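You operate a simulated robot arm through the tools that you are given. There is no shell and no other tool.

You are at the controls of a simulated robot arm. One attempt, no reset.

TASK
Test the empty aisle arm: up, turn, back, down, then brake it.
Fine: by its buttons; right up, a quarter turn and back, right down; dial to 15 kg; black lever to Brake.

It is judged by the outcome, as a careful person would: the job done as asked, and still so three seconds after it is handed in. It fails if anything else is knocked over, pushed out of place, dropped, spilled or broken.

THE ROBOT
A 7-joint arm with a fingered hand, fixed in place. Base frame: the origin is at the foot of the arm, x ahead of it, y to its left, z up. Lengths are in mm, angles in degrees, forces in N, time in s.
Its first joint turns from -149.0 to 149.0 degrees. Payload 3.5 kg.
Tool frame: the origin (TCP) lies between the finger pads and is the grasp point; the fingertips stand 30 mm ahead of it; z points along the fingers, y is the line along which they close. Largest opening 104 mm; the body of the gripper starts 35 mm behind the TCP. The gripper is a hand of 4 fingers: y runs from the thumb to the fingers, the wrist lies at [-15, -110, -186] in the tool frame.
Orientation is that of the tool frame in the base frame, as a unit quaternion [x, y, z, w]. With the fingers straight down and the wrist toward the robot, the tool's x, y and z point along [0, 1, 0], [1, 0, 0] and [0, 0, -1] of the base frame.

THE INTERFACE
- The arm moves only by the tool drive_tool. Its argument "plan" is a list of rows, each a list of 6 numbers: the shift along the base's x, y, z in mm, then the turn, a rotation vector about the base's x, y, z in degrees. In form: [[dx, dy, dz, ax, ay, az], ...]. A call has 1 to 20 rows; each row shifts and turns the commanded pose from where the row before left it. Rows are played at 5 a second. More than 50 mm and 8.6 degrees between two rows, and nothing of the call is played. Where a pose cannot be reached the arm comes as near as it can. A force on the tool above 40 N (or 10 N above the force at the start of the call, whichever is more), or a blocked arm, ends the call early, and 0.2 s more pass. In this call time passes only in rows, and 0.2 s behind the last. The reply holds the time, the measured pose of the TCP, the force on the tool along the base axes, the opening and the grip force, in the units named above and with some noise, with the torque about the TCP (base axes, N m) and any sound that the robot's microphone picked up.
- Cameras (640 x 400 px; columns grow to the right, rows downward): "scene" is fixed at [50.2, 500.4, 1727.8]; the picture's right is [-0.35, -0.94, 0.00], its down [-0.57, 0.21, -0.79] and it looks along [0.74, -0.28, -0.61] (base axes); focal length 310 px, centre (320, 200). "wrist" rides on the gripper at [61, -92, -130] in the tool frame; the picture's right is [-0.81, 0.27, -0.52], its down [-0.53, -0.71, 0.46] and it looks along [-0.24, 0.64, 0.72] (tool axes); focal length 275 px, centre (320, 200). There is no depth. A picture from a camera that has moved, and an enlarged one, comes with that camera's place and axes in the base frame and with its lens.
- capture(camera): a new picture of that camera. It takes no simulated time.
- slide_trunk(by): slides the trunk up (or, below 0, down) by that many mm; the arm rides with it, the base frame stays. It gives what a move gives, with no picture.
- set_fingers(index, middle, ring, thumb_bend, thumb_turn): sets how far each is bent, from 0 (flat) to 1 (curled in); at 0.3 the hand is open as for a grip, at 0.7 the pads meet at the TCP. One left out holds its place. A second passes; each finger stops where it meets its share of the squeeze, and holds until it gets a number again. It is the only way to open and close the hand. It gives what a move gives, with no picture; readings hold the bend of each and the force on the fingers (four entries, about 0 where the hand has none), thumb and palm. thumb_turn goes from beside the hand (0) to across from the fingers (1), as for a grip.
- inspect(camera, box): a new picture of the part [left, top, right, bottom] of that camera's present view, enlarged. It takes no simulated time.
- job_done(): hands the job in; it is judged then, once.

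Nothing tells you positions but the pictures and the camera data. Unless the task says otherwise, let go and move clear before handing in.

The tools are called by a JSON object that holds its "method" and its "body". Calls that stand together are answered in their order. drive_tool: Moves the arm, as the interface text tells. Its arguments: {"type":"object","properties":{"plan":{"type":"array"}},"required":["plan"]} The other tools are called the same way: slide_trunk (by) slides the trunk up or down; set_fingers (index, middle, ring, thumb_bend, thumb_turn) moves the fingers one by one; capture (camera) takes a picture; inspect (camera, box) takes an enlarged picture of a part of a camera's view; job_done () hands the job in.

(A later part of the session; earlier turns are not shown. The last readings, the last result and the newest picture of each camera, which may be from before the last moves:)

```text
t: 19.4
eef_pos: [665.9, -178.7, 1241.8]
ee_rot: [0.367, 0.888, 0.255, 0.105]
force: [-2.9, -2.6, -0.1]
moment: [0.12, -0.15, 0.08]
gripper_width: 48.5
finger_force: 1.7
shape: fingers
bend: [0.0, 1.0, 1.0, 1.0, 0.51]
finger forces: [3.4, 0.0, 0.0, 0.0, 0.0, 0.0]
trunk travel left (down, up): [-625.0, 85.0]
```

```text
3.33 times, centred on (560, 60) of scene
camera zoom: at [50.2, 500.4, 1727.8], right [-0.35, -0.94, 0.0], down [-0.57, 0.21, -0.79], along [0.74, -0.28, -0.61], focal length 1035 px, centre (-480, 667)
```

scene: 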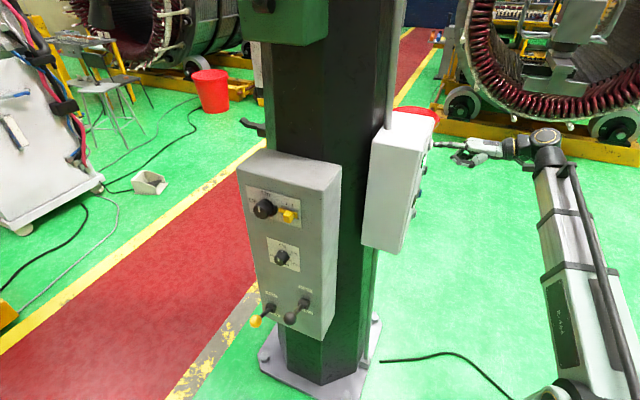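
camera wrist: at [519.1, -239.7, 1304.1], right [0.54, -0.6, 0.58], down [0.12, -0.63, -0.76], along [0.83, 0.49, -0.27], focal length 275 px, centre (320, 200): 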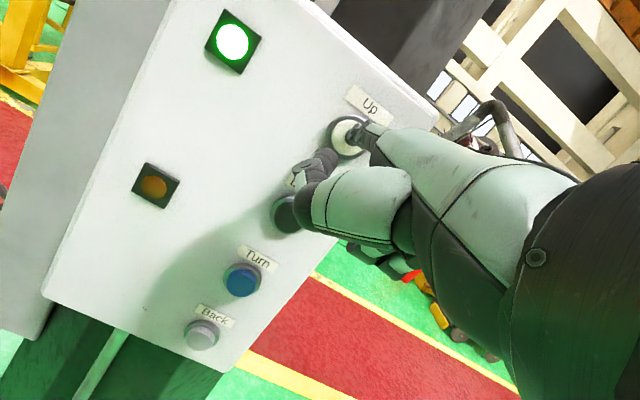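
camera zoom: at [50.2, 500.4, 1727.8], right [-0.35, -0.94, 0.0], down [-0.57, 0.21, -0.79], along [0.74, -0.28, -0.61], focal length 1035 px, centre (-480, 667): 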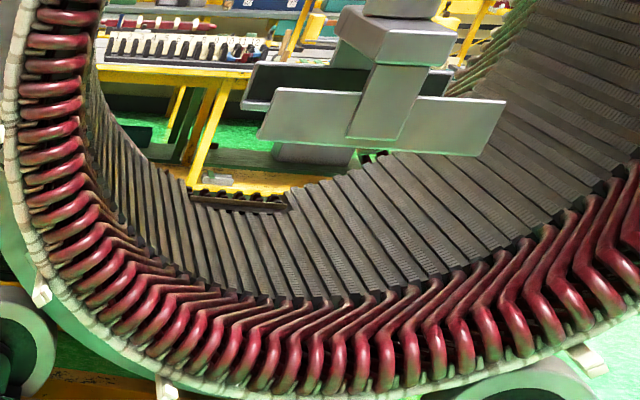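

The arm is right up and stopped. I'll pull the finger back, lower by about 173 mm with the trunk, and line up with the Turn button.

{"method": "drive_tool", "body": {"plan": [[-8, -8, 0, 0, 0, 0], [-8, -8, 0, 0, 0, 0], [-8, -8, 0, 0, 0, 0], [-4, -4, 0, 0, 0, 0]]}}

{"method": "slide_trunk", "body": {"by": -173}}

{"method": "capture", "body": {"camera": "wrist"}}

{"method": "capture", "body": {"camera": "scene"}}

```text
t: 20.4
eef_pos: [638.1, -205.6, 1243.0]
ee_rot: [0.367, 0.888, 0.255, 0.106]
force: [-0.2, -0.2, -0.3]
moment: [0.0, -0.03, 0.04]
gripper_width: 48.6
finger_force: 0.0
shape: fingers
bend: [0.0, 1.0, 1.0, 1.0, 0.51]
finger forces: [0.1, 0.2, 0.0, 0.0, 0.1, 0.0]
trunk travel left (down, up): [-625.0, 85.0]
```

```text
t: 22.3
eef_pos: [638.6, -206.3, 1069.6]
ee_rot: [0.368, 0.888, 0.254, 0.105]
force: [-0.8, -0.6, 0.3]
moment: [0.02, 0.01, -0.01]
gripper_width: 48.5
finger_force: 0.1
shape: fingers
bend: [0.0, 1.0, 1.0, 1.0, 0.51]
finger forces: [0.0, 0.0, 0.1, 0.1, 0.0, 0.0]
trunk travel left (down, up): [-452.0, 258.0]
```

```text
taken
camera wrist: at [491.8, -267.1, 1131.5], right [0.54, -0.6, 0.58], down [0.12, -0.63, -0.76], along [0.83, 0.49, -0.27], focal length 275 px, centre (320, 200)
```

wrist: 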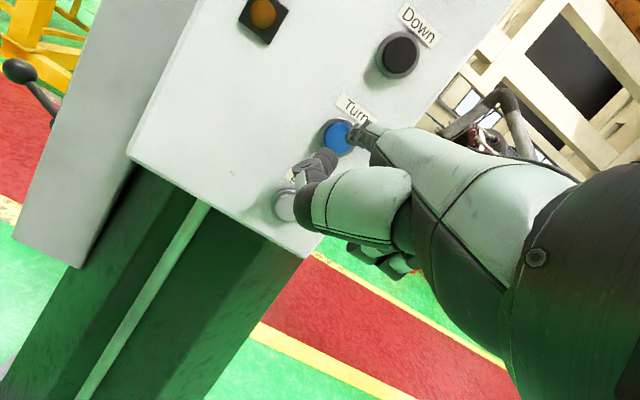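

```text
taken
```

scene: 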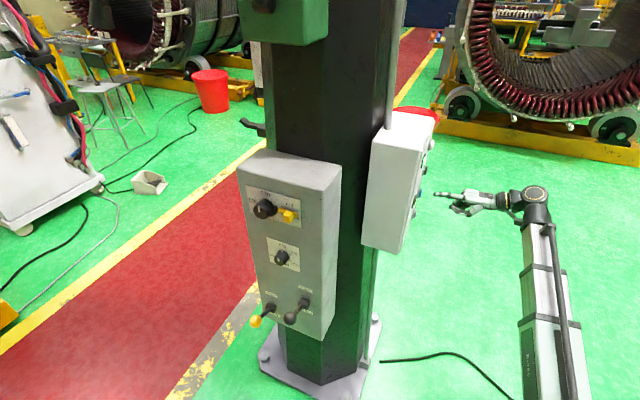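

The finger is in front of the blue Turn button. I'll check alignment closely before pressing.

{"method": "inspect", "body": {"camera": "wrist", "box": [260, 60, 460, 220]}}

{"method": "inspect", "body": {"camera": "scene", "box": [390, 150, 510, 240]}}

```text
2.50 times, centred on (360, 140) of wrist
camera zoom: at [491.8, -267.1, 1131.5], right [0.54, -0.6, 0.58], down [0.12, -0.63, -0.76], along [0.83, 0.49, -0.27], focal length 688 px, centre (220, 350)
```

zoom: 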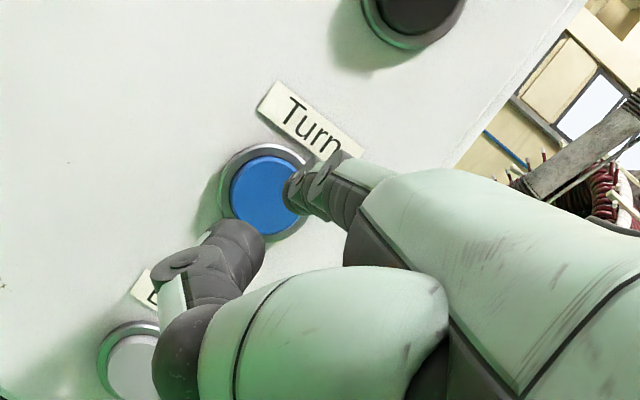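

```text
4.44 times, centred on (450, 195) of scene
camera zoom: at [50.2, 500.4, 1727.8], right [-0.35, -0.94, 0.0], down [-0.57, 0.21, -0.79], along [0.74, -0.28, -0.61], focal length 1380 px, centre (-258, 222)
```

zoom: 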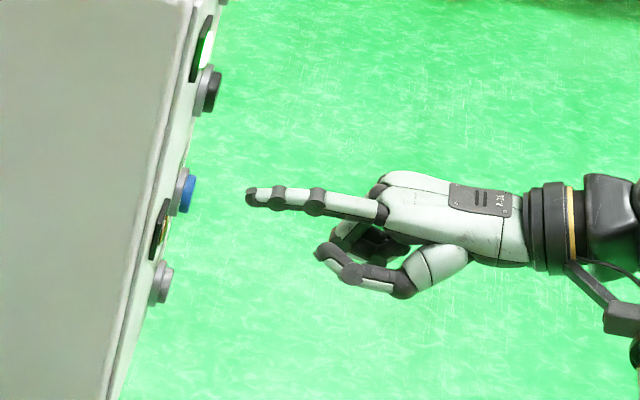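

Alignment matches the earlier Up press. I'll press Turn and watch which way and how fast the arm swings.

{"method": "drive_tool", "body": {"plan": [[8, 8, 0, 0, 0, 0], [8, 8, 0, 0, 0, 0], [6, 6, 0, 0, 0, 0], [3, 3, 0, 0, 0, 0], [3, 3, 0, 0, 0, 0]]}}

{"method": "capture", "body": {"camera": "scene"}}

{"method": "capture", "body": {"camera": "wrist"}}

```text
t: 23.5
eef_pos: [665.8, -179.7, 1070.2]
ee_rot: [0.368, 0.888, 0.253, 0.106]
force: [-2.9, -2.4, 0.4]
moment: [0.13, -0.14, 0.04]
gripper_width: 48.6
finger_force: 1.2
shape: fingers
bend: [0.0, 1.0, 1.0, 1.0, 0.51]
finger forces: [3.2, 0.0, 0.0, 0.1, 0.1, 0.0]
trunk travel left (down, up): [-452.0, 258.0]
heard: click
```

```text
taken
```

scene: 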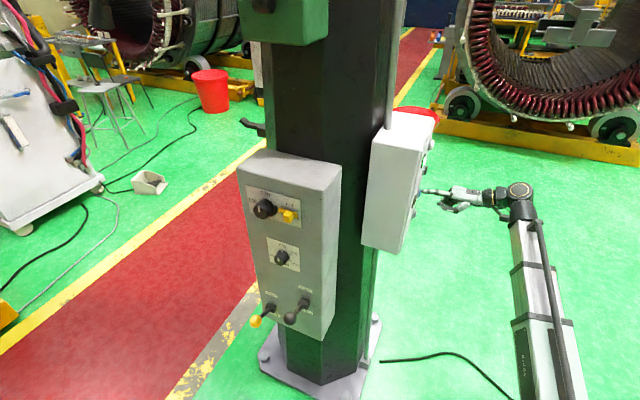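

```text
taken
camera wrist: at [519.4, -240.3, 1132.1], right [0.54, -0.6, 0.58], down [0.12, -0.63, -0.76], along [0.83, 0.49, -0.27], focal length 275 px, centre (320, 200)
```

wrist: 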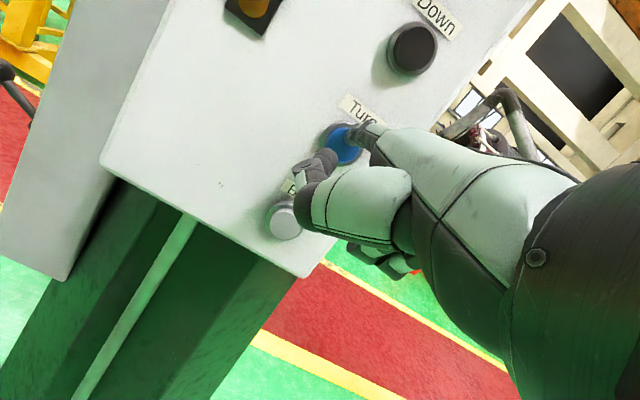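

Turn has clicked. I'll hold about a second and see how the arm moves.

{"method": "drive_tool", "body": {"plan": [[0, 0, 0, 0, 0, 0], [0, 0, 0, 0, 0, 0], [0, 0, 0, 0, 0, 0], [0, 0, 0, 0, 0, 0]]}}

{"method": "capture", "body": {"camera": "scene"}}

{"method": "inspect", "body": {"camera": "scene", "box": [440, 0, 640, 150]}}

```text
t: 24.5
eef_pos: [665.3, -178.6, 1071.4]
ee_rot: [0.368, 0.888, 0.255, 0.105]
force: [-2.8, -2.0, 0.4]
moment: [0.13, -0.13, 0.07]
gripper_width: 48.4
finger_force: 1.8
shape: fingers
bend: [0.0, 1.0, 1.0, 1.0, 0.51]
finger forces: [3.2, 0.0, 0.1, 0.1, 0.0, 0.0]
trunk travel left (down, up): [-452.0, 258.0]
```

```text
taken
```

scene: 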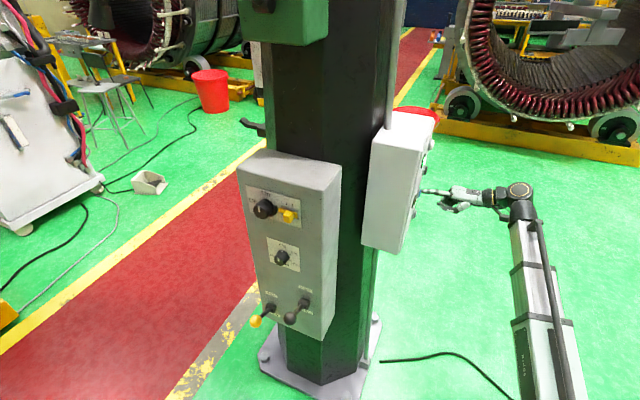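

```text
2.67 times, centred on (540, 75) of scene
camera zoom: at [50.2, 500.4, 1727.8], right [-0.35, -0.94, 0.0], down [-0.57, 0.21, -0.79], along [0.74, -0.28, -0.61], focal length 828 px, centre (-267, 533)
```

zoom: 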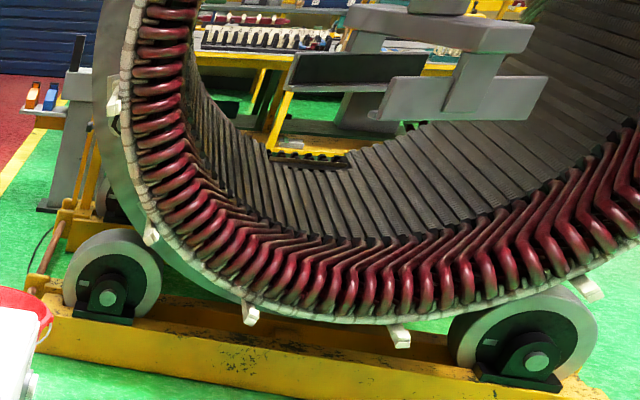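

The gripper head itself is rotating about its vertical axis. I'll keep holding and watch for the quarter turn.

{"method": "drive_tool", "body": {"plan": [[0, 0, 0, 0, 0, 0], [0, 0, 0, 0, 0, 0], [0, 0, 0, 0, 0, 0], [0, 0, 0, 0, 0, 0]]}}

{"method": "inspect", "body": {"camera": "scene", "box": [440, 0, 640, 150]}}

{"method": "capture", "body": {"camera": "wrist"}}

```text
t: 25.5
eef_pos: [665.9, -179.3, 1071.0]
ee_rot: [0.369, 0.888, 0.255, 0.106]
force: [-2.4, -1.8, -0.4]
moment: [0.11, -0.18, 0.06]
gripper_width: 48.0
finger_force: 1.9
shape: fingers
bend: [0.0, 1.0, 1.0, 1.0, 0.51]
finger forces: [3.3, 0.0, 0.0, 0.0, 0.0, 0.0]
trunk travel left (down, up): [-452.0, 258.0]
```

```text
2.67 times, centred on (540, 75) of scene
camera zoom: at [50.2, 500.4, 1727.8], right [-0.35, -0.94, 0.0], down [-0.57, 0.21, -0.79], along [0.74, -0.28, -0.61], focal length 828 px, centre (-267, 533)
```

zoom: 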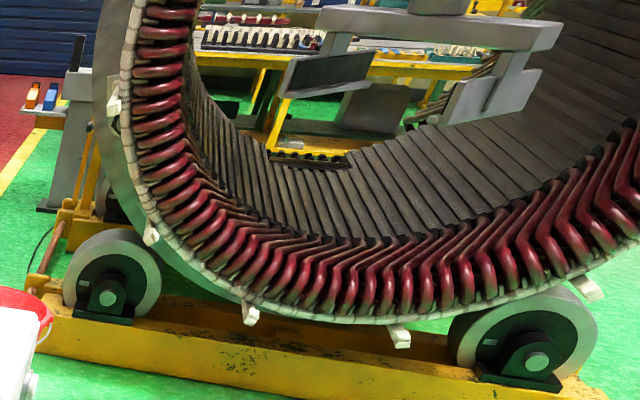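

```text
taken
camera wrist: at [519.5, -240.2, 1132.1], right [0.54, -0.6, 0.58], down [0.12, -0.63, -0.76], along [0.83, 0.49, -0.27], focal length 275 px, centre (320, 200)
```

wrist: 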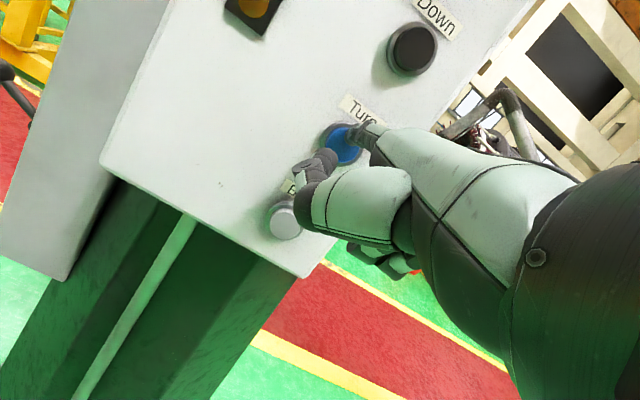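

Head rotation is well underway (the cross-bar is now seen broadside). I'll keep holding in short increments.

{"method": "drive_tool", "body": {"plan": [[0, 0, 0, 0, 0, 0], [0, 0, 0, 0, 0, 0]]}}

{"method": "inspect", "body": {"camera": "scene", "box": [500, 0, 640, 80]}}

```text
t: 26.1
eef_pos: [666.8, -179.2, 1070.9]
ee_rot: [0.368, 0.888, 0.255, 0.106]
force: [-3.4, -1.2, 0.6]
moment: [0.13, -0.15, 0.07]
gripper_width: 48.2
finger_force: 2.3
shape: fingers
bend: [0.0, 1.0, 1.0, 1.0, 0.51]
finger forces: [3.3, 0.0, 0.0, 0.1, 0.0, 0.0]
trunk travel left (down, up): [-452.0, 258.0]
```

```text
4.57 times, centred on (570, 40) of scene
camera zoom: at [50.2, 500.4, 1727.8], right [-0.35, -0.94, 0.0], down [-0.57, 0.21, -0.79], along [0.74, -0.28, -0.61], focal length 1420 px, centre (-823, 931)
```

zoom: 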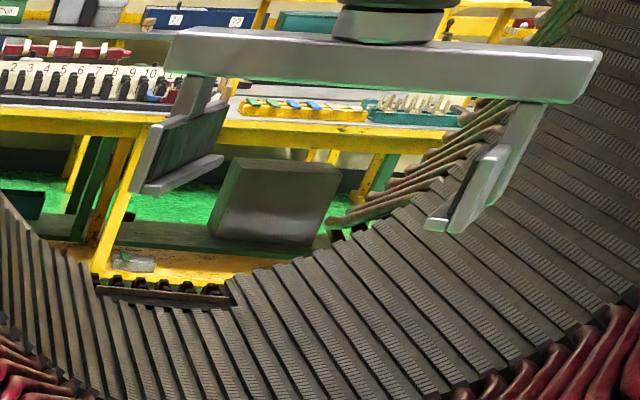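

Nearly there. I'll continue in short holds to see where it stops.

{"method": "drive_tool", "body": {"plan": [[0, 0, 0, 0, 0, 0], [0, 0, 0, 0, 0, 0]]}}

{"method": "inspect", "body": {"camera": "scene", "box": [500, 0, 640, 80]}}

```text
t: 26.7
eef_pos: [667.0, -179.7, 1070.8]
ee_rot: [0.368, 0.888, 0.255, 0.106]
force: [-3.0, -1.6, 0.8]
moment: [0.15, -0.16, 0.05]
gripper_width: 48.2
finger_force: 1.8
shape: fingers
bend: [0.0, 1.0, 1.0, 1.0, 0.51]
finger forces: [3.3, 0.0, 0.0, 0.0, 0.1, 0.0]
trunk travel left (down, up): [-452.0, 258.0]
```

```text
4.57 times, centred on (570, 40) of scene
camera zoom: at [50.2, 500.4, 1727.8], right [-0.35, -0.94, 0.0], down [-0.57, 0.21, -0.79], along [0.74, -0.28, -0.61], focal length 1420 px, centre (-823, 931)
```

zoom: 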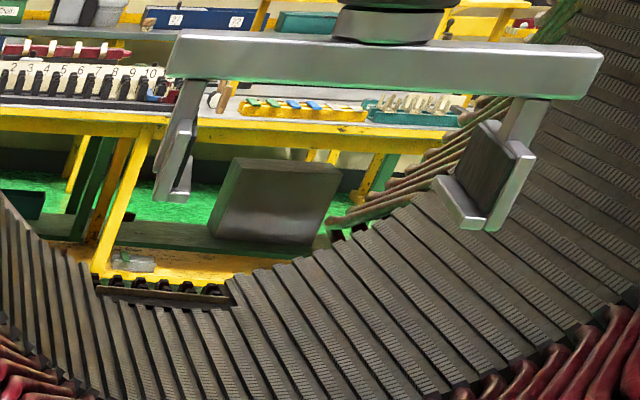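

The bar looks about 90 degrees from where it began, by my geometry. No time passes while I look, so I'll measure more precisely before deciding to release.

{"method": "inspect", "body": {"camera": "scene", "box": [530, 0, 590, 40]}}

{"method": "inspect", "body": {"camera": "scene", "box": [580, 0, 640, 60]}}

```text
10.00 times, centred on (560, 20) of scene
camera zoom: at [50.2, 500.4, 1727.8], right [-0.35, -0.94, 0.0], down [-0.57, 0.21, -0.79], along [0.74, -0.28, -0.61], focal length 3105 px, centre (-2080, 2000)
```

zoom: 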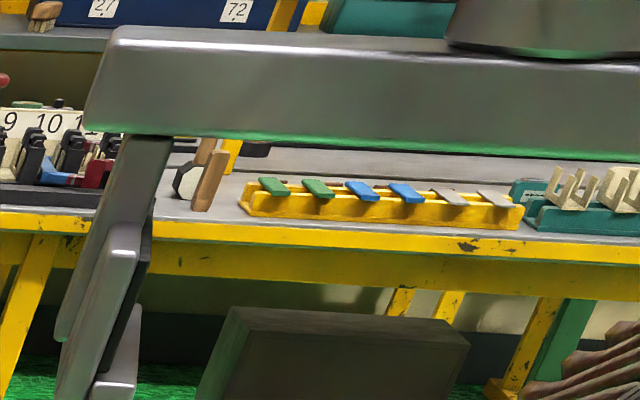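

```text
6.67 times, centred on (610, 30) of scene
camera zoom: at [50.2, 500.4, 1727.8], right [-0.35, -0.94, 0.0], down [-0.57, 0.21, -0.79], along [0.74, -0.28, -0.61], focal length 2070 px, centre (-1613, 1333)
```

zoom: 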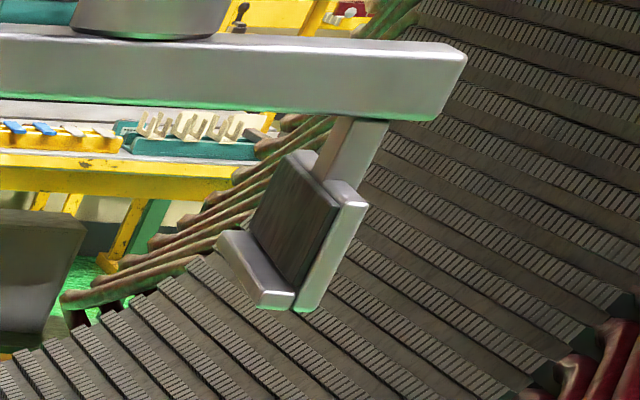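

My estimate is roughly 85 degrees turned so far. One more very short hold, then compare.

{"method": "drive_tool", "body": {"plan": [[0, 0, 0, 0, 0, 0]]}}

{"method": "inspect", "body": {"camera": "scene", "box": [530, 0, 590, 40]}}

{"method": "inspect", "body": {"camera": "scene", "box": [580, 0, 640, 60]}}

```text
t: 27.1
eef_pos: [667.4, -179.8, 1070.0]
ee_rot: [0.368, 0.888, 0.254, 0.106]
force: [-2.4, -1.8, 0.0]
moment: [0.13, -0.18, 0.07]
gripper_width: 48.3
finger_force: 1.8
shape: fingers
bend: [0.0, 1.0, 1.0, 1.0, 0.51]
finger forces: [3.3, 0.0, 0.0, 0.1, 0.0, 0.0]
trunk travel left (down, up): [-452.0, 258.0]
```

```text
10.00 times, centred on (560, 20) of scene
camera zoom: at [50.2, 500.4, 1727.8], right [-0.35, -0.94, 0.0], down [-0.57, 0.21, -0.79], along [0.74, -0.28, -0.61], focal length 3105 px, centre (-2080, 2000)
```

zoom: 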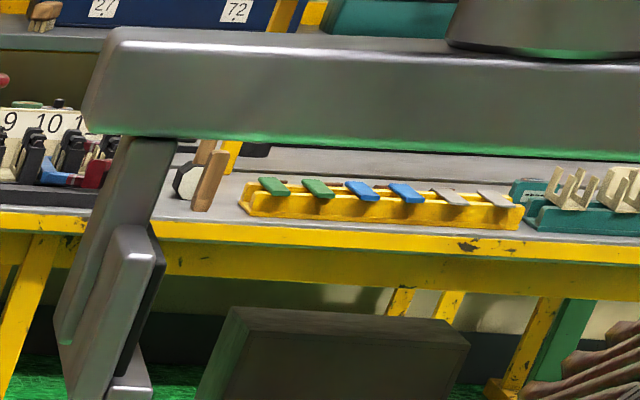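

```text
6.67 times, centred on (610, 30) of scene
camera zoom: at [50.2, 500.4, 1727.8], right [-0.35, -0.94, 0.0], down [-0.57, 0.21, -0.79], along [0.74, -0.28, -0.61], focal length 2070 px, centre (-1613, 1333)
```

zoom: 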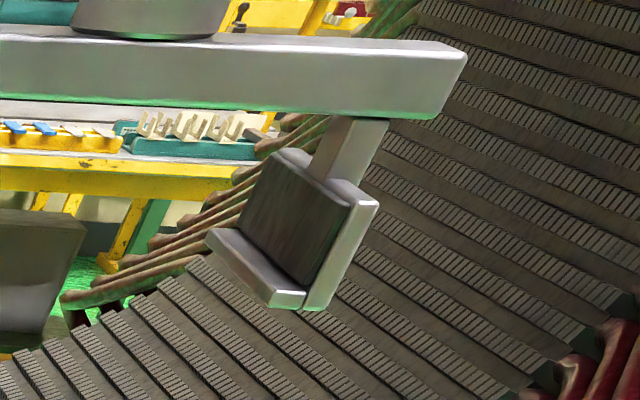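

It moved only slightly. One more short hold to see if it has reached its stop.

{"method": "drive_tool", "body": {"plan": [[0, 0, 0, 0, 0, 0]]}}

{"method": "inspect", "body": {"camera": "scene", "box": [580, 0, 640, 60]}}

{"method": "inspect", "body": {"camera": "scene", "box": [530, 0, 590, 40]}}

```text
t: 27.5
eef_pos: [666.3, -178.3, 1069.9]
ee_rot: [0.368, 0.888, 0.255, 0.105]
force: [-2.9, -1.8, 0.3]
moment: [0.13, -0.17, 0.04]
gripper_width: 48.3
finger_force: 1.6
shape: fingers
bend: [0.0, 1.0, 1.0, 1.0, 0.51]
finger forces: [3.3, 0.0, 0.0, 0.0, 0.0, 0.1]
trunk travel left (down, up): [-452.0, 258.0]
```

```text
6.67 times, centred on (610, 30) of scene
camera zoom: at [50.2, 500.4, 1727.8], right [-0.35, -0.94, 0.0], down [-0.57, 0.21, -0.79], along [0.74, -0.28, -0.61], focal length 2070 px, centre (-1613, 1333)
```

zoom: 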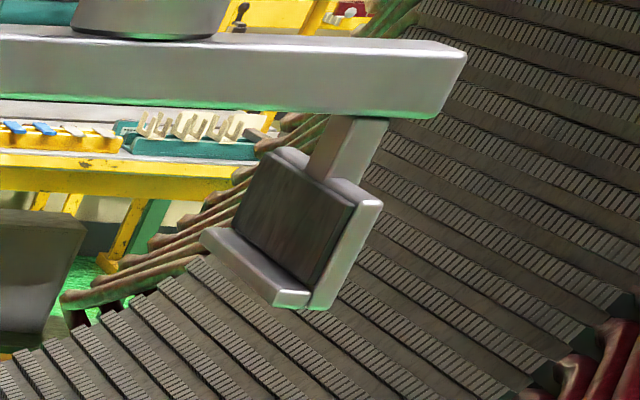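

```text
10.00 times, centred on (560, 20) of scene
camera zoom: at [50.2, 500.4, 1727.8], right [-0.35, -0.94, 0.0], down [-0.57, 0.21, -0.79], along [0.74, -0.28, -0.61], focal length 3105 px, centre (-2080, 2000)
```

zoom: 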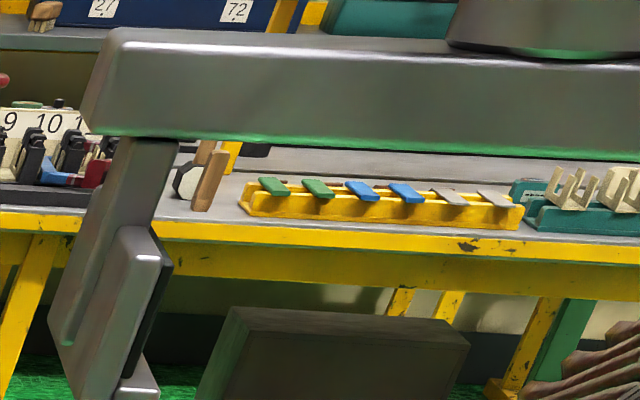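

The motion is tailing off, like the Up travel did at its stop. I'll hold a moment more to confirm it has ended.

{"method": "drive_tool", "body": {"plan": [[0, 0, 0, 0, 0, 0], [0, 0, 0, 0, 0, 0]]}}

{"method": "inspect", "body": {"camera": "scene", "box": [580, 0, 640, 60]}}

```text
t: 28.1
eef_pos: [665.3, -179.5, 1070.5]
ee_rot: [0.368, 0.888, 0.255, 0.105]
force: [-2.4, -0.7, 0.3]
moment: [0.13, -0.16, 0.05]
gripper_width: 48.3
finger_force: 1.8
shape: fingers
bend: [0.0, 1.0, 1.0, 1.0, 0.51]
finger forces: [3.5, 0.0, 0.0, 0.0, 0.1, 0.0]
trunk travel left (down, up): [-452.0, 258.0]
```

```text
6.67 times, centred on (610, 30) of scene
camera zoom: at [50.2, 500.4, 1727.8], right [-0.35, -0.94, 0.0], down [-0.57, 0.21, -0.79], along [0.74, -0.28, -0.61], focal length 2070 px, centre (-1613, 1333)
```

zoom: 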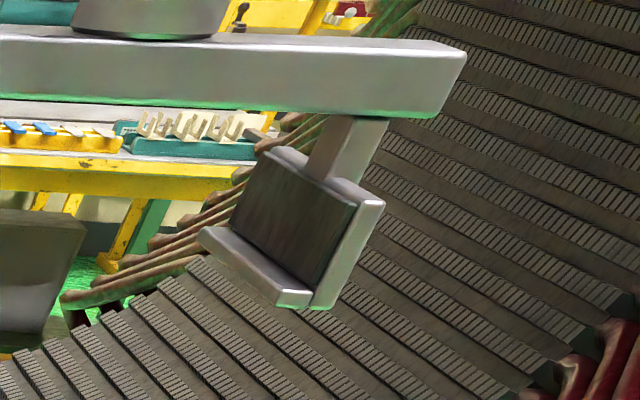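

The head has completed its quarter turn and stopped. I'll back off, lower about 87 mm to the Back button and line up.

{"method": "drive_tool", "body": {"plan": [[0, 0, 0, 0, 0, 0], [0, 0, 0, 0, 0, 0], [-8, -8, 0, 0, 0, 0], [-8, -8, 0, 0, 0, 0], [-8, -8, 0, 0, 0, 0], [-4, -4, 0, 0, 0, 0]]}}

{"method": "slide_trunk", "body": {"by": -87}}

{"method": "capture", "body": {"camera": "wrist"}}

{"method": "inspect", "body": {"camera": "scene", "box": [390, 150, 510, 240]}}

{"method": "inspect", "body": {"camera": "scene", "box": [500, 0, 640, 80]}}

```text
t: 29.5
eef_pos: [640.0, -204.9, 1070.1]
ee_rot: [0.368, 0.888, 0.254, 0.106]
force: [0.3, 0.3, 0.1]
moment: [0.0, 0.04, 0.01]
gripper_width: 48.9
finger_force: 0.1
shape: fingers
bend: [0.0, 1.0, 1.0, 1.0, 0.51]
finger forces: [0.0, 0.0, 0.1, 0.0, 0.0, 0.0]
trunk travel left (down, up): [-452.0, 258.0]
```

```text
t: 30.8
eef_pos: [639.9, -204.2, 982.9]
ee_rot: [0.368, 0.888, 0.255, 0.105]
force: [0.8, 0.9, 0.0]
moment: [0.03, 0.04, 0.01]
gripper_width: 48.5
finger_force: 0.0
shape: fingers
bend: [0.0, 1.0, 1.0, 1.0, 0.51]
finger forces: [0.1, 0.0, 0.1, 0.1, 0.1, 0.0]
trunk travel left (down, up): [-365.0, 345.0]
```

```text
taken
camera wrist: at [492.6, -266.9, 1045.0], right [0.54, -0.6, 0.58], down [0.12, -0.63, -0.76], along [0.83, 0.49, -0.27], focal length 275 px, centre (320, 200)
```

wrist: 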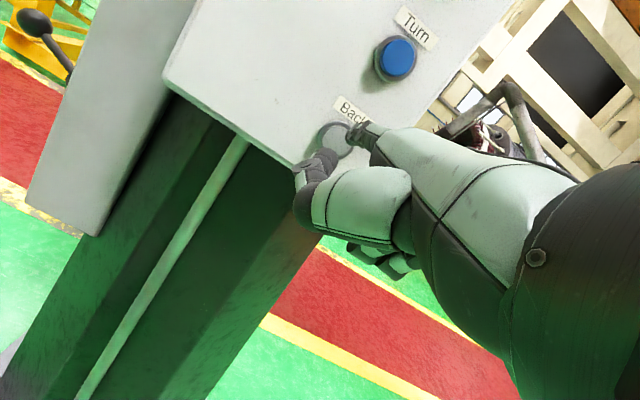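

```text
4.44 times, centred on (450, 195) of scene
camera zoom: at [50.2, 500.4, 1727.8], right [-0.35, -0.94, 0.0], down [-0.57, 0.21, -0.79], along [0.74, -0.28, -0.61], focal length 1380 px, centre (-258, 222)
```

zoom: 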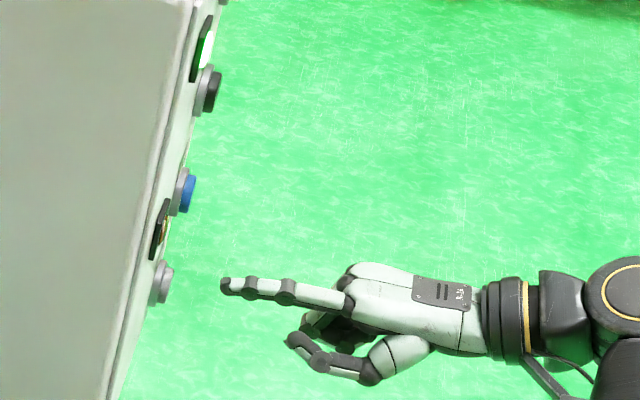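

```text
4.57 times, centred on (570, 40) of scene
camera zoom: at [50.2, 500.4, 1727.8], right [-0.35, -0.94, 0.0], down [-0.57, 0.21, -0.79], along [0.74, -0.28, -0.61], focal length 1420 px, centre (-823, 931)
```

zoom: 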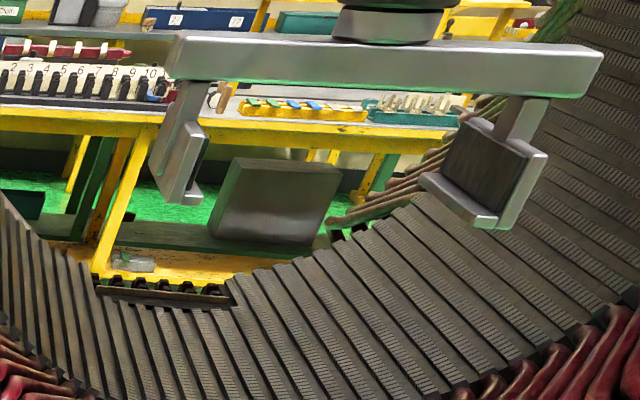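

Aligned with the grey Back button. I'll press it and hold while watching the head return.

{"method": "drive_tool", "body": {"plan": [[8, 8, 0, 0, 0, 0], [8, 8, 0, 0, 0, 0], [6, 6, 0, 0, 0, 0], [3, 3, 0, 0, 0, 0], [2, 2, 0, 0, 0, 0]]}}

{"method": "inspect", "body": {"camera": "scene", "box": [500, 0, 640, 80]}}

{"method": "capture", "body": {"camera": "wrist"}}

```text
t: 32.0
eef_pos: [666.7, -179.2, 984.3]
ee_rot: [0.368, 0.888, 0.255, 0.106]
force: [-1.3, -1.5, -0.9]
moment: [0.1, -0.1, 0.02]
gripper_width: 48.7
finger_force: 1.0
shape: fingers
bend: [0.0, 1.0, 1.0, 1.0, 0.51]
finger forces: [2.2, 0.0, 0.1, 0.0, 0.0, 0.0]
trunk travel left (down, up): [-365.0, 345.0]
heard: click
```

```text
4.57 times, centred on (570, 40) of scene
camera zoom: at [50.2, 500.4, 1727.8], right [-0.35, -0.94, 0.0], down [-0.57, 0.21, -0.79], along [0.74, -0.28, -0.61], focal length 1420 px, centre (-823, 931)
```

zoom: 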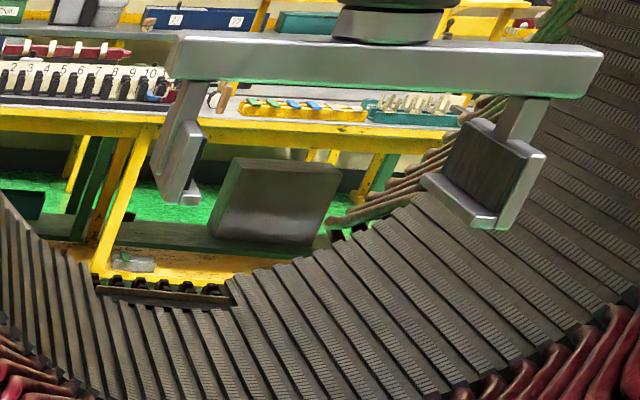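

```text
taken
camera wrist: at [519.5, -239.6, 1045.8], right [0.54, -0.6, 0.58], down [0.12, -0.63, -0.76], along [0.83, 0.49, -0.27], focal length 275 px, centre (320, 200)
```

wrist: 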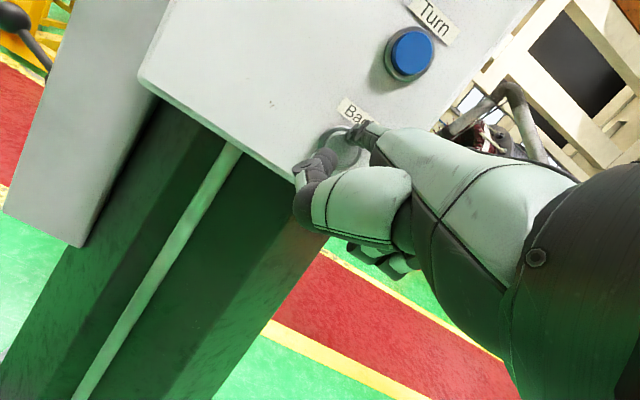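

Back has clicked and the head is just starting to return. I'll hold on, with one extra millimetre for firm contact.

{"method": "drive_tool", "body": {"plan": [[0.7, 0.7, 0, 0, 0, 0], [0, 0, 0, 0, 0, 0], [0, 0, 0, 0, 0, 0], [0, 0, 0, 0, 0, 0], [0, 0, 0, 0, 0, 0], [0, 0, 0, 0, 0, 0], [0, 0, 0, 0, 0, 0], [0, 0, 0, 0, 0, 0], [0, 0, 0, 0, 0, 0], [0, 0, 0, 0, 0, 0]]}}

{"method": "inspect", "body": {"camera": "scene", "box": [480, 0, 640, 120]}}

```text
t: 34.2
eef_pos: [666.7, -178.5, 982.5]
ee_rot: [0.367, 0.888, 0.255, 0.105]
force: [-1.9, -1.6, 0.6]
moment: [0.14, -0.14, 0.04]
gripper_width: 48.6
finger_force: 1.4
shape: fingers
bend: [0.0, 1.0, 1.0, 1.0, 0.51]
finger forces: [3.1, 0.0, 0.0, 0.0, 0.1, 0.0]
trunk travel left (down, up): [-365.0, 345.0]
```

```text
3.33 times, centred on (560, 60) of scene
camera zoom: at [50.2, 500.4, 1727.8], right [-0.35, -0.94, 0.0], down [-0.57, 0.21, -0.79], along [0.74, -0.28, -0.61], focal length 1035 px, centre (-480, 667)
```

zoom: 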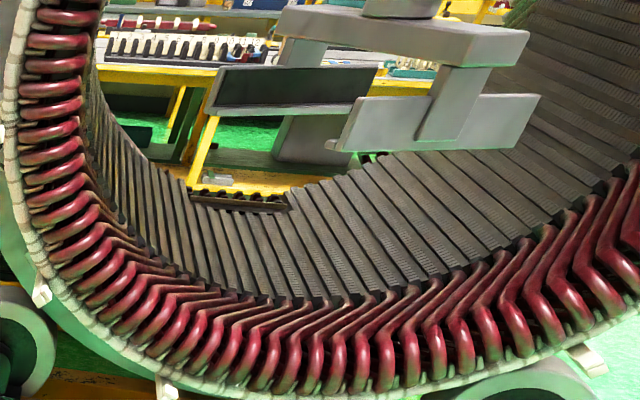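

The head is swinging back. I'll keep holding until it stops in its original orientation.

{"method": "drive_tool", "body": {"plan": [[0, 0, 0, 0, 0, 0], [0, 0, 0, 0, 0, 0], [0, 0, 0, 0, 0, 0], [0, 0, 0, 0, 0, 0], [0, 0, 0, 0, 0, 0], [0, 0, 0, 0, 0, 0], [0, 0, 0, 0, 0, 0], [0, 0, 0, 0, 0, 0], [0, 0, 0, 0, 0, 0]]}}

{"method": "inspect", "body": {"camera": "scene", "box": [480, 0, 640, 120]}}

```text
t: 36.2
eef_pos: [665.7, -178.1, 982.2]
ee_rot: [0.368, 0.888, 0.254, 0.106]
force: [-2.0, -2.0, -0.1]
moment: [0.13, -0.16, 0.07]
gripper_width: 48.4
finger_force: 2.0
shape: fingers
bend: [0.0, 1.0, 1.0, 1.0, 0.51]
finger forces: [3.0, 0.0, 0.1, 0.0, 0.0, 0.1]
trunk travel left (down, up): [-365.0, 345.0]
```

```text
3.33 times, centred on (560, 60) of scene
camera zoom: at [50.2, 500.4, 1727.8], right [-0.35, -0.94, 0.0], down [-0.57, 0.21, -0.79], along [0.74, -0.28, -0.61], focal length 1035 px, centre (-480, 667)
```

zoom: 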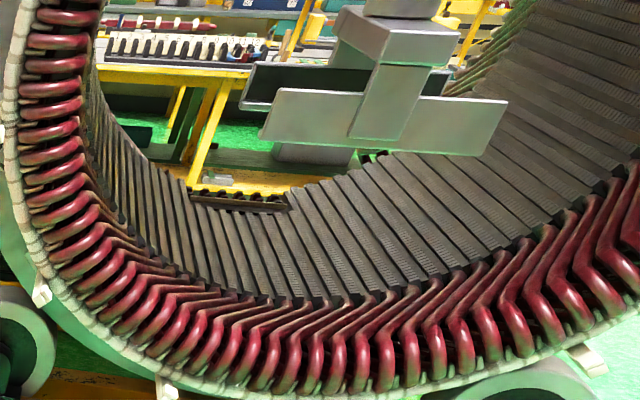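

Almost identical to the original orientation; I'll hold a bit longer so it settles at its stop.

{"method": "drive_tool", "body": {"plan": [[0, 0, 0, 0, 0, 0], [0, 0, 0, 0, 0, 0], [0, 0, 0, 0, 0, 0], [0, 0, 0, 0, 0, 0], [0, 0, 0, 0, 0, 0], [0, 0, 0, 0, 0, 0]]}}

{"method": "inspect", "body": {"camera": "scene", "box": [480, 0, 640, 120]}}

```text
t: 37.6
eef_pos: [666.8, -178.4, 984.2]
ee_rot: [0.367, 0.888, 0.255, 0.105]
force: [-2.8, -1.9, 0.8]
moment: [0.14, -0.16, 0.08]
gripper_width: 48.5
finger_force: 1.8
shape: fingers
bend: [0.0, 1.0, 1.0, 1.0, 0.51]
finger forces: [2.9, 0.0, 0.0, 0.0, 0.0, 0.0]
trunk travel left (down, up): [-365.0, 345.0]
```

```text
3.33 times, centred on (560, 60) of scene
camera zoom: at [50.2, 500.4, 1727.8], right [-0.35, -0.94, 0.0], down [-0.57, 0.21, -0.79], along [0.74, -0.28, -0.61], focal length 1035 px, centre (-480, 667)
```

zoom: 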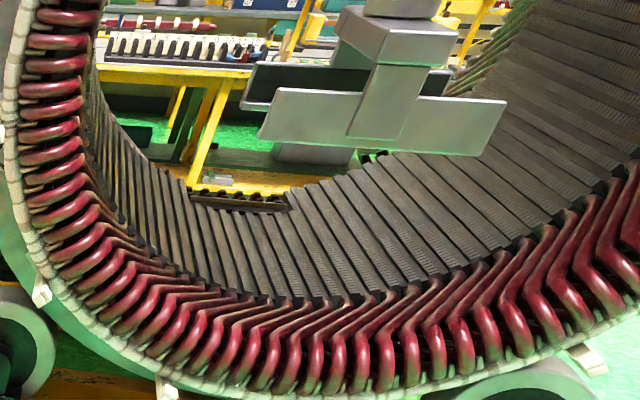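

The head is back in its original orientation. Now I'll retract, raise to the black Down button and line up.

{"method": "drive_tool", "body": {"plan": [[-8, -8, 0, 0, 0, 0], [-8, -8, 0, 0, 0, 0], [-8, -8, 0, 0, 0, 0], [-4, -4, 0, 0, 0, 0]]}}

{"method": "slide_trunk", "body": {"by": 173}}

{"method": "capture", "body": {"camera": "wrist"}}

{"method": "inspect", "body": {"camera": "scene", "box": [390, 120, 510, 210]}}

```text
t: 38.6
eef_pos: [640.0, -204.8, 982.2]
ee_rot: [0.369, 0.888, 0.255, 0.106]
force: [0.3, -0.2, 0.5]
moment: [-0.01, -0.01, -0.02]
gripper_width: 48.9
finger_force: 0.0
shape: fingers
bend: [0.0, 1.0, 1.0, 1.0, 0.51]
finger forces: [0.0, 0.0, 0.0, 0.0, 0.0, 0.0]
trunk travel left (down, up): [-365.0, 345.0]
```

```text
t: 40.5
eef_pos: [639.1, -206.5, 1155.8]
ee_rot: [0.368, 0.888, 0.255, 0.106]
force: [-0.1, 0.3, 0.2]
moment: [0.01, -0.01, 0.03]
gripper_width: 48.8
finger_force: 0.0
shape: fingers
bend: [0.0, 1.0, 1.0, 1.0, 0.51]
finger forces: [0.1, 0.0, 0.0, 0.0, 0.1, 0.0]
trunk travel left (down, up): [-538.0, 172.0]
```

```text
taken
camera wrist: at [492.2, -267.2, 1217.4], right [0.54, -0.6, 0.58], down [0.12, -0.63, -0.76], along [0.83, 0.49, -0.27], focal length 275 px, centre (320, 200)
```

wrist: 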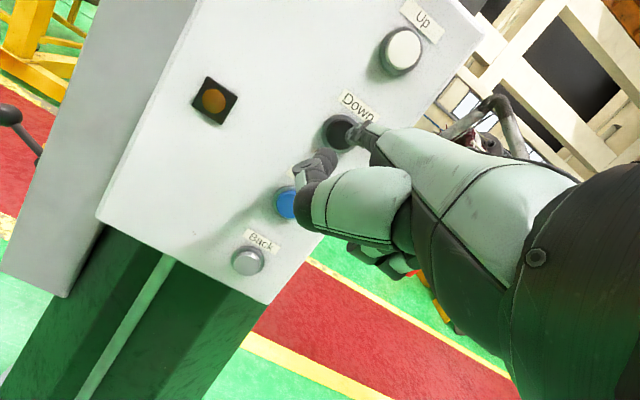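

```text
4.44 times, centred on (450, 165) of scene
camera zoom: at [50.2, 500.4, 1727.8], right [-0.35, -0.94, 0.0], down [-0.57, 0.21, -0.79], along [0.74, -0.28, -0.61], focal length 1380 px, centre (-258, 356)
```

zoom: 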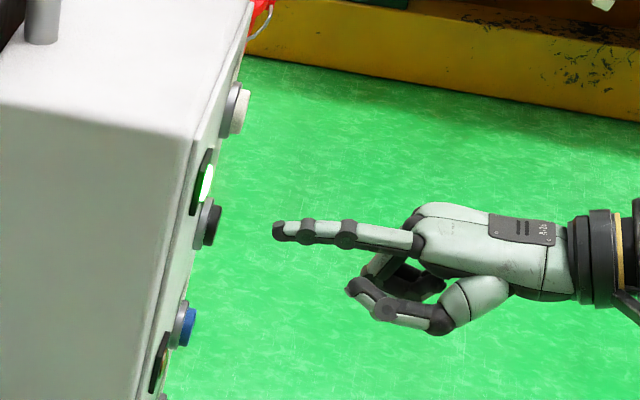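

Aligned with Down. I'll press and hold, watching the gripper's descent in short intervals for any obstruction.

{"method": "drive_tool", "body": {"plan": [[8, 8, 0, 0, 0, 0], [8, 8, 0, 0, 0, 0], [6, 6, 0, 0, 0, 0], [3, 3, 0, 0, 0, 0], [3, 3, 0, 0, 0, 0]]}}

{"method": "inspect", "body": {"camera": "scene", "box": [480, 0, 640, 120]}}

```text
t: 41.7
eef_pos: [665.9, -178.7, 1156.2]
ee_rot: [0.368, 0.888, 0.254, 0.106]
force: [-2.2, -1.3, -0.7]
moment: [0.12, -0.16, 0.07]
gripper_width: 48.2
finger_force: 1.7
shape: fingers
bend: [0.0, 1.0, 1.0, 1.0, 0.51]
finger forces: [3.4, 0.0, 0.1, 0.0, 0.1, 0.1]
trunk travel left (down, up): [-538.0, 172.0]
heard: click
```

```text
3.33 times, centred on (560, 60) of scene
camera zoom: at [50.2, 500.4, 1727.8], right [-0.35, -0.94, 0.0], down [-0.57, 0.21, -0.79], along [0.74, -0.28, -0.61], focal length 1035 px, centre (-480, 667)
```

zoom: 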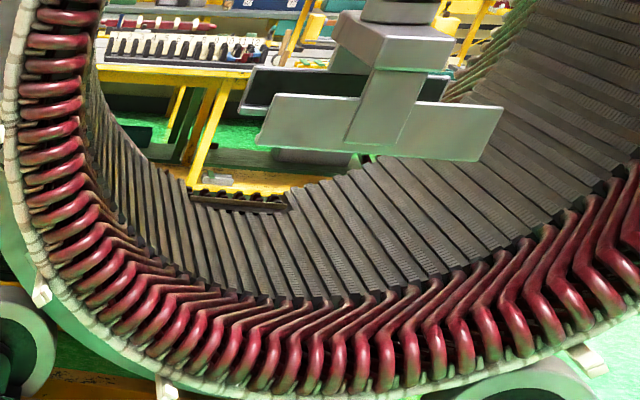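

Down has clicked and the gripper is beginning to descend. Holding on.

{"method": "drive_tool", "body": {"plan": [[0, 0, 0, 0, 0, 0], [0, 0, 0, 0, 0, 0], [0, 0, 0, 0, 0, 0], [0, 0, 0, 0, 0, 0], [0, 0, 0, 0, 0, 0], [0, 0, 0, 0, 0, 0], [0, 0, 0, 0, 0, 0], [0, 0, 0, 0, 0, 0], [0, 0, 0, 0, 0, 0], [0, 0, 0, 0, 0, 0]]}}

{"method": "inspect", "body": {"camera": "scene", "box": [480, 0, 640, 120]}}

```text
t: 43.9
eef_pos: [666.4, -178.8, 1155.7]
ee_rot: [0.368, 0.888, 0.254, 0.105]
force: [-3.2, -3.0, -0.2]
moment: [0.15, -0.19, 0.04]
gripper_width: 48.2
finger_force: 1.4
shape: fingers
bend: [0.0, 1.0, 1.0, 1.0, 0.51]
finger forces: [3.3, 0.0, 0.1, 0.1, 0.0, 0.0]
trunk travel left (down, up): [-538.0, 172.0]
```

```text
3.33 times, centred on (560, 60) of scene
camera zoom: at [50.2, 500.4, 1727.8], right [-0.35, -0.94, 0.0], down [-0.57, 0.21, -0.79], along [0.74, -0.28, -0.61], focal length 1035 px, centre (-480, 667)
```

zoom: 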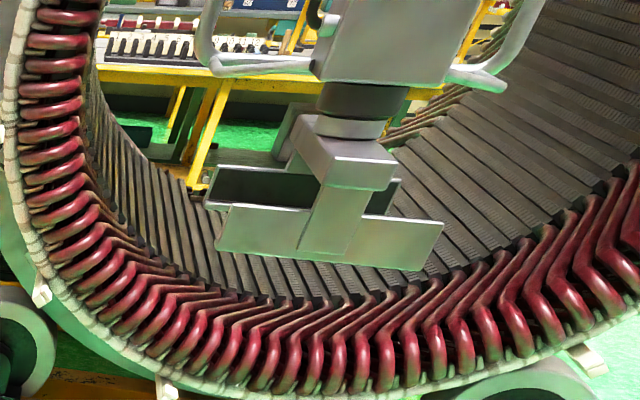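

Descending cleanly. I'll keep holding.

{"method": "drive_tool", "body": {"plan": [[0, 0, 0, 0, 0, 0], [0, 0, 0, 0, 0, 0], [0, 0, 0, 0, 0, 0], [0, 0, 0, 0, 0, 0], [0, 0, 0, 0, 0, 0], [0, 0, 0, 0, 0, 0], [0, 0, 0, 0, 0, 0], [0, 0, 0, 0, 0, 0], [0, 0, 0, 0, 0, 0]]}}

{"method": "capture", "body": {"camera": "scene"}}

{"method": "inspect", "body": {"camera": "scene", "box": [480, 0, 640, 120]}}

```text
t: 45.9
eef_pos: [666.0, -180.7, 1153.6]
ee_rot: [0.368, 0.888, 0.255, 0.105]
force: [-3.2, -1.2, -0.3]
moment: [0.11, -0.17, 0.07]
gripper_width: 48.3
finger_force: 1.8
shape: fingers
bend: [0.0, 1.0, 1.0, 1.0, 0.51]
finger forces: [3.4, 0.1, 0.0, 0.0, 0.0, 0.0]
trunk travel left (down, up): [-538.0, 172.0]
```

```text
taken
```

scene: 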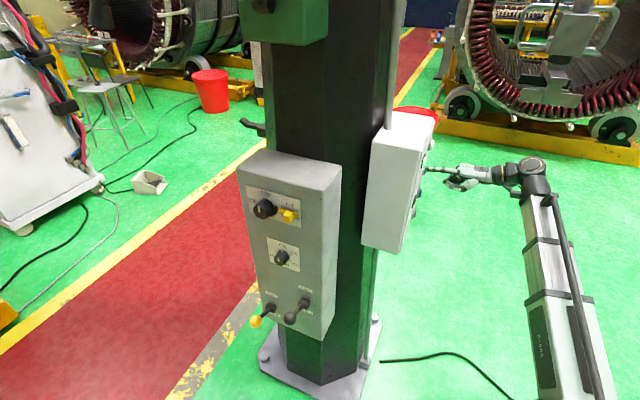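

```text
3.33 times, centred on (560, 60) of scene
camera zoom: at [50.2, 500.4, 1727.8], right [-0.35, -0.94, 0.0], down [-0.57, 0.21, -0.79], along [0.74, -0.28, -0.61], focal length 1035 px, centre (-480, 667)
```

zoom: 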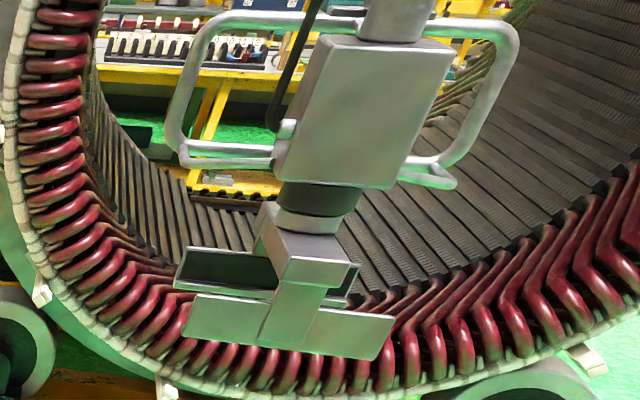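

It's almost at its starting height and slowing. I'll hold longer to confirm it is fully down.

{"method": "drive_tool", "body": {"plan": [[0, 0, 0, 0, 0, 0], [0, 0, 0, 0, 0, 0], [0, 0, 0, 0, 0, 0], [0, 0, 0, 0, 0, 0], [0, 0, 0, 0, 0, 0], [0, 0, 0, 0, 0, 0], [0, 0, 0, 0, 0, 0], [0, 0, 0, 0, 0, 0]]}}

{"method": "inspect", "body": {"camera": "scene", "box": [480, 0, 640, 120]}}

{"method": "capture", "body": {"camera": "wrist"}}

```text
t: 47.7
eef_pos: [666.2, -179.5, 1156.7]
ee_rot: [0.369, 0.888, 0.255, 0.105]
force: [-2.8, -1.6, -0.5]
moment: [0.15, -0.16, 0.03]
gripper_width: 48.4
finger_force: 2.0
shape: fingers
bend: [0.0, 1.0, 1.0, 1.0, 0.51]
finger forces: [3.3, 0.0, 0.0, 0.0, 0.0, 0.1]
trunk travel left (down, up): [-538.0, 172.0]
```

```text
3.33 times, centred on (560, 60) of scene
camera zoom: at [50.2, 500.4, 1727.8], right [-0.35, -0.94, 0.0], down [-0.57, 0.21, -0.79], along [0.74, -0.28, -0.61], focal length 1035 px, centre (-480, 667)
```

zoom: 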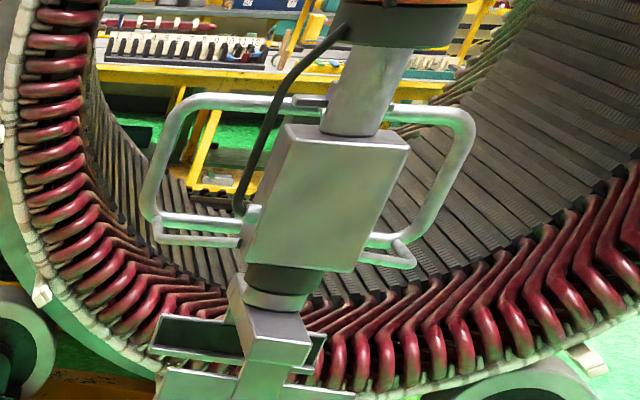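

```text
taken
camera wrist: at [519.4, -240.1, 1217.7], right [0.54, -0.6, 0.58], down [0.12, -0.63, -0.76], along [0.83, 0.49, -0.27], focal length 275 px, centre (320, 200)
```

wrist: 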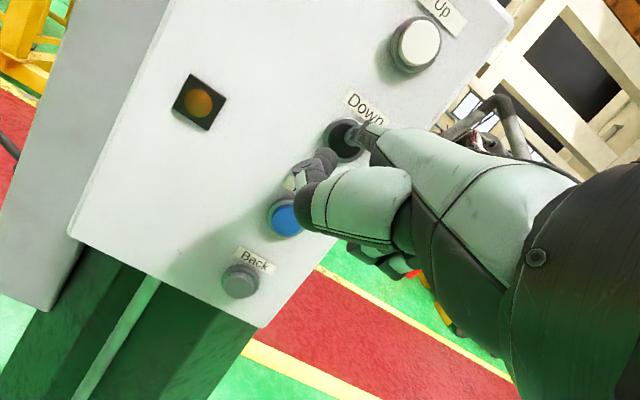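

It travels below its starting height, so "right down" is further. I'll continue with short holds and watch for clearance below.

{"method": "drive_tool", "body": {"plan": [[0, 0, 0, 0, 0, 0], [0, 0, 0, 0, 0, 0], [0, 0, 0, 0, 0, 0], [0, 0, 0, 0, 0, 0], [0, 0, 0, 0, 0, 0]]}}

{"method": "capture", "body": {"camera": "scene"}}

{"method": "inspect", "body": {"camera": "scene", "box": [440, 20, 640, 170]}}

```text
t: 48.9
eef_pos: [665.0, -178.9, 1155.0]
ee_rot: [0.367, 0.888, 0.255, 0.105]
force: [-2.5, -2.2, -0.1]
moment: [0.14, -0.16, 0.08]
gripper_width: 48.6
finger_force: 1.8
shape: fingers
bend: [0.0, 1.0, 1.0, 1.0, 0.51]
finger forces: [3.4, 0.1, 0.0, 0.0, 0.0, 0.1]
trunk travel left (down, up): [-538.0, 172.0]
```

```text
taken
```

scene: 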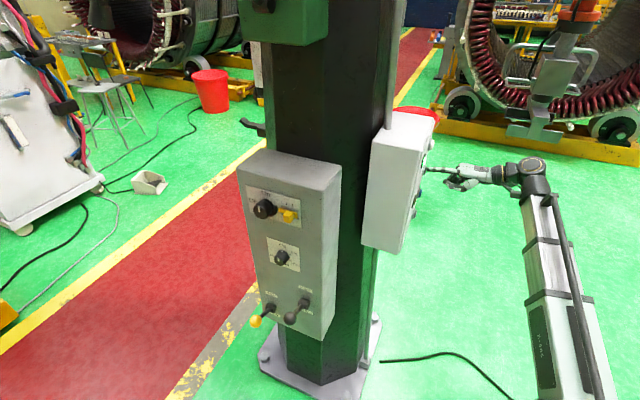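

```text
2.67 times, centred on (540, 95) of scene
camera zoom: at [50.2, 500.4, 1727.8], right [-0.35, -0.94, 0.0], down [-0.57, 0.21, -0.79], along [0.74, -0.28, -0.61], focal length 828 px, centre (-267, 480)
```

zoom: 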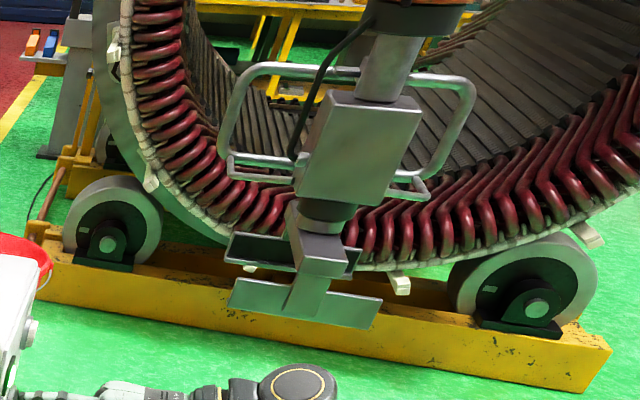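

Still descending, with free space around it. Continuing the hold.

{"method": "drive_tool", "body": {"plan": [[0, 0, 0, 0, 0, 0], [0, 0, 0, 0, 0, 0], [0, 0, 0, 0, 0, 0], [0, 0, 0, 0, 0, 0], [0, 0, 0, 0, 0, 0], [0, 0, 0, 0, 0, 0]]}}

{"method": "inspect", "body": {"camera": "scene", "box": [440, 20, 640, 170]}}

```text
t: 50.3
eef_pos: [667.0, -179.8, 1155.7]
ee_rot: [0.368, 0.888, 0.255, 0.105]
force: [-2.7, -2.4, -0.7]
moment: [0.13, -0.18, 0.05]
gripper_width: 48.4
finger_force: 1.9
shape: fingers
bend: [0.0, 1.0, 1.0, 1.0, 0.51]
finger forces: [3.4, 0.0, 0.0, 0.0, 0.1, 0.1]
trunk travel left (down, up): [-538.0, 172.0]
```

```text
2.67 times, centred on (540, 95) of scene
camera zoom: at [50.2, 500.4, 1727.8], right [-0.35, -0.94, 0.0], down [-0.57, 0.21, -0.79], along [0.74, -0.28, -0.61], focal length 828 px, centre (-267, 480)
```

zoom: 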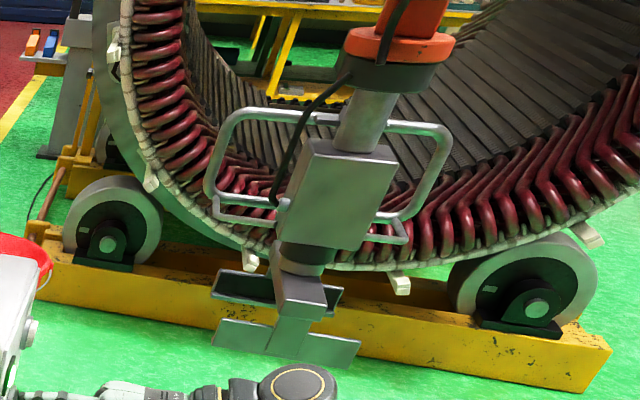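

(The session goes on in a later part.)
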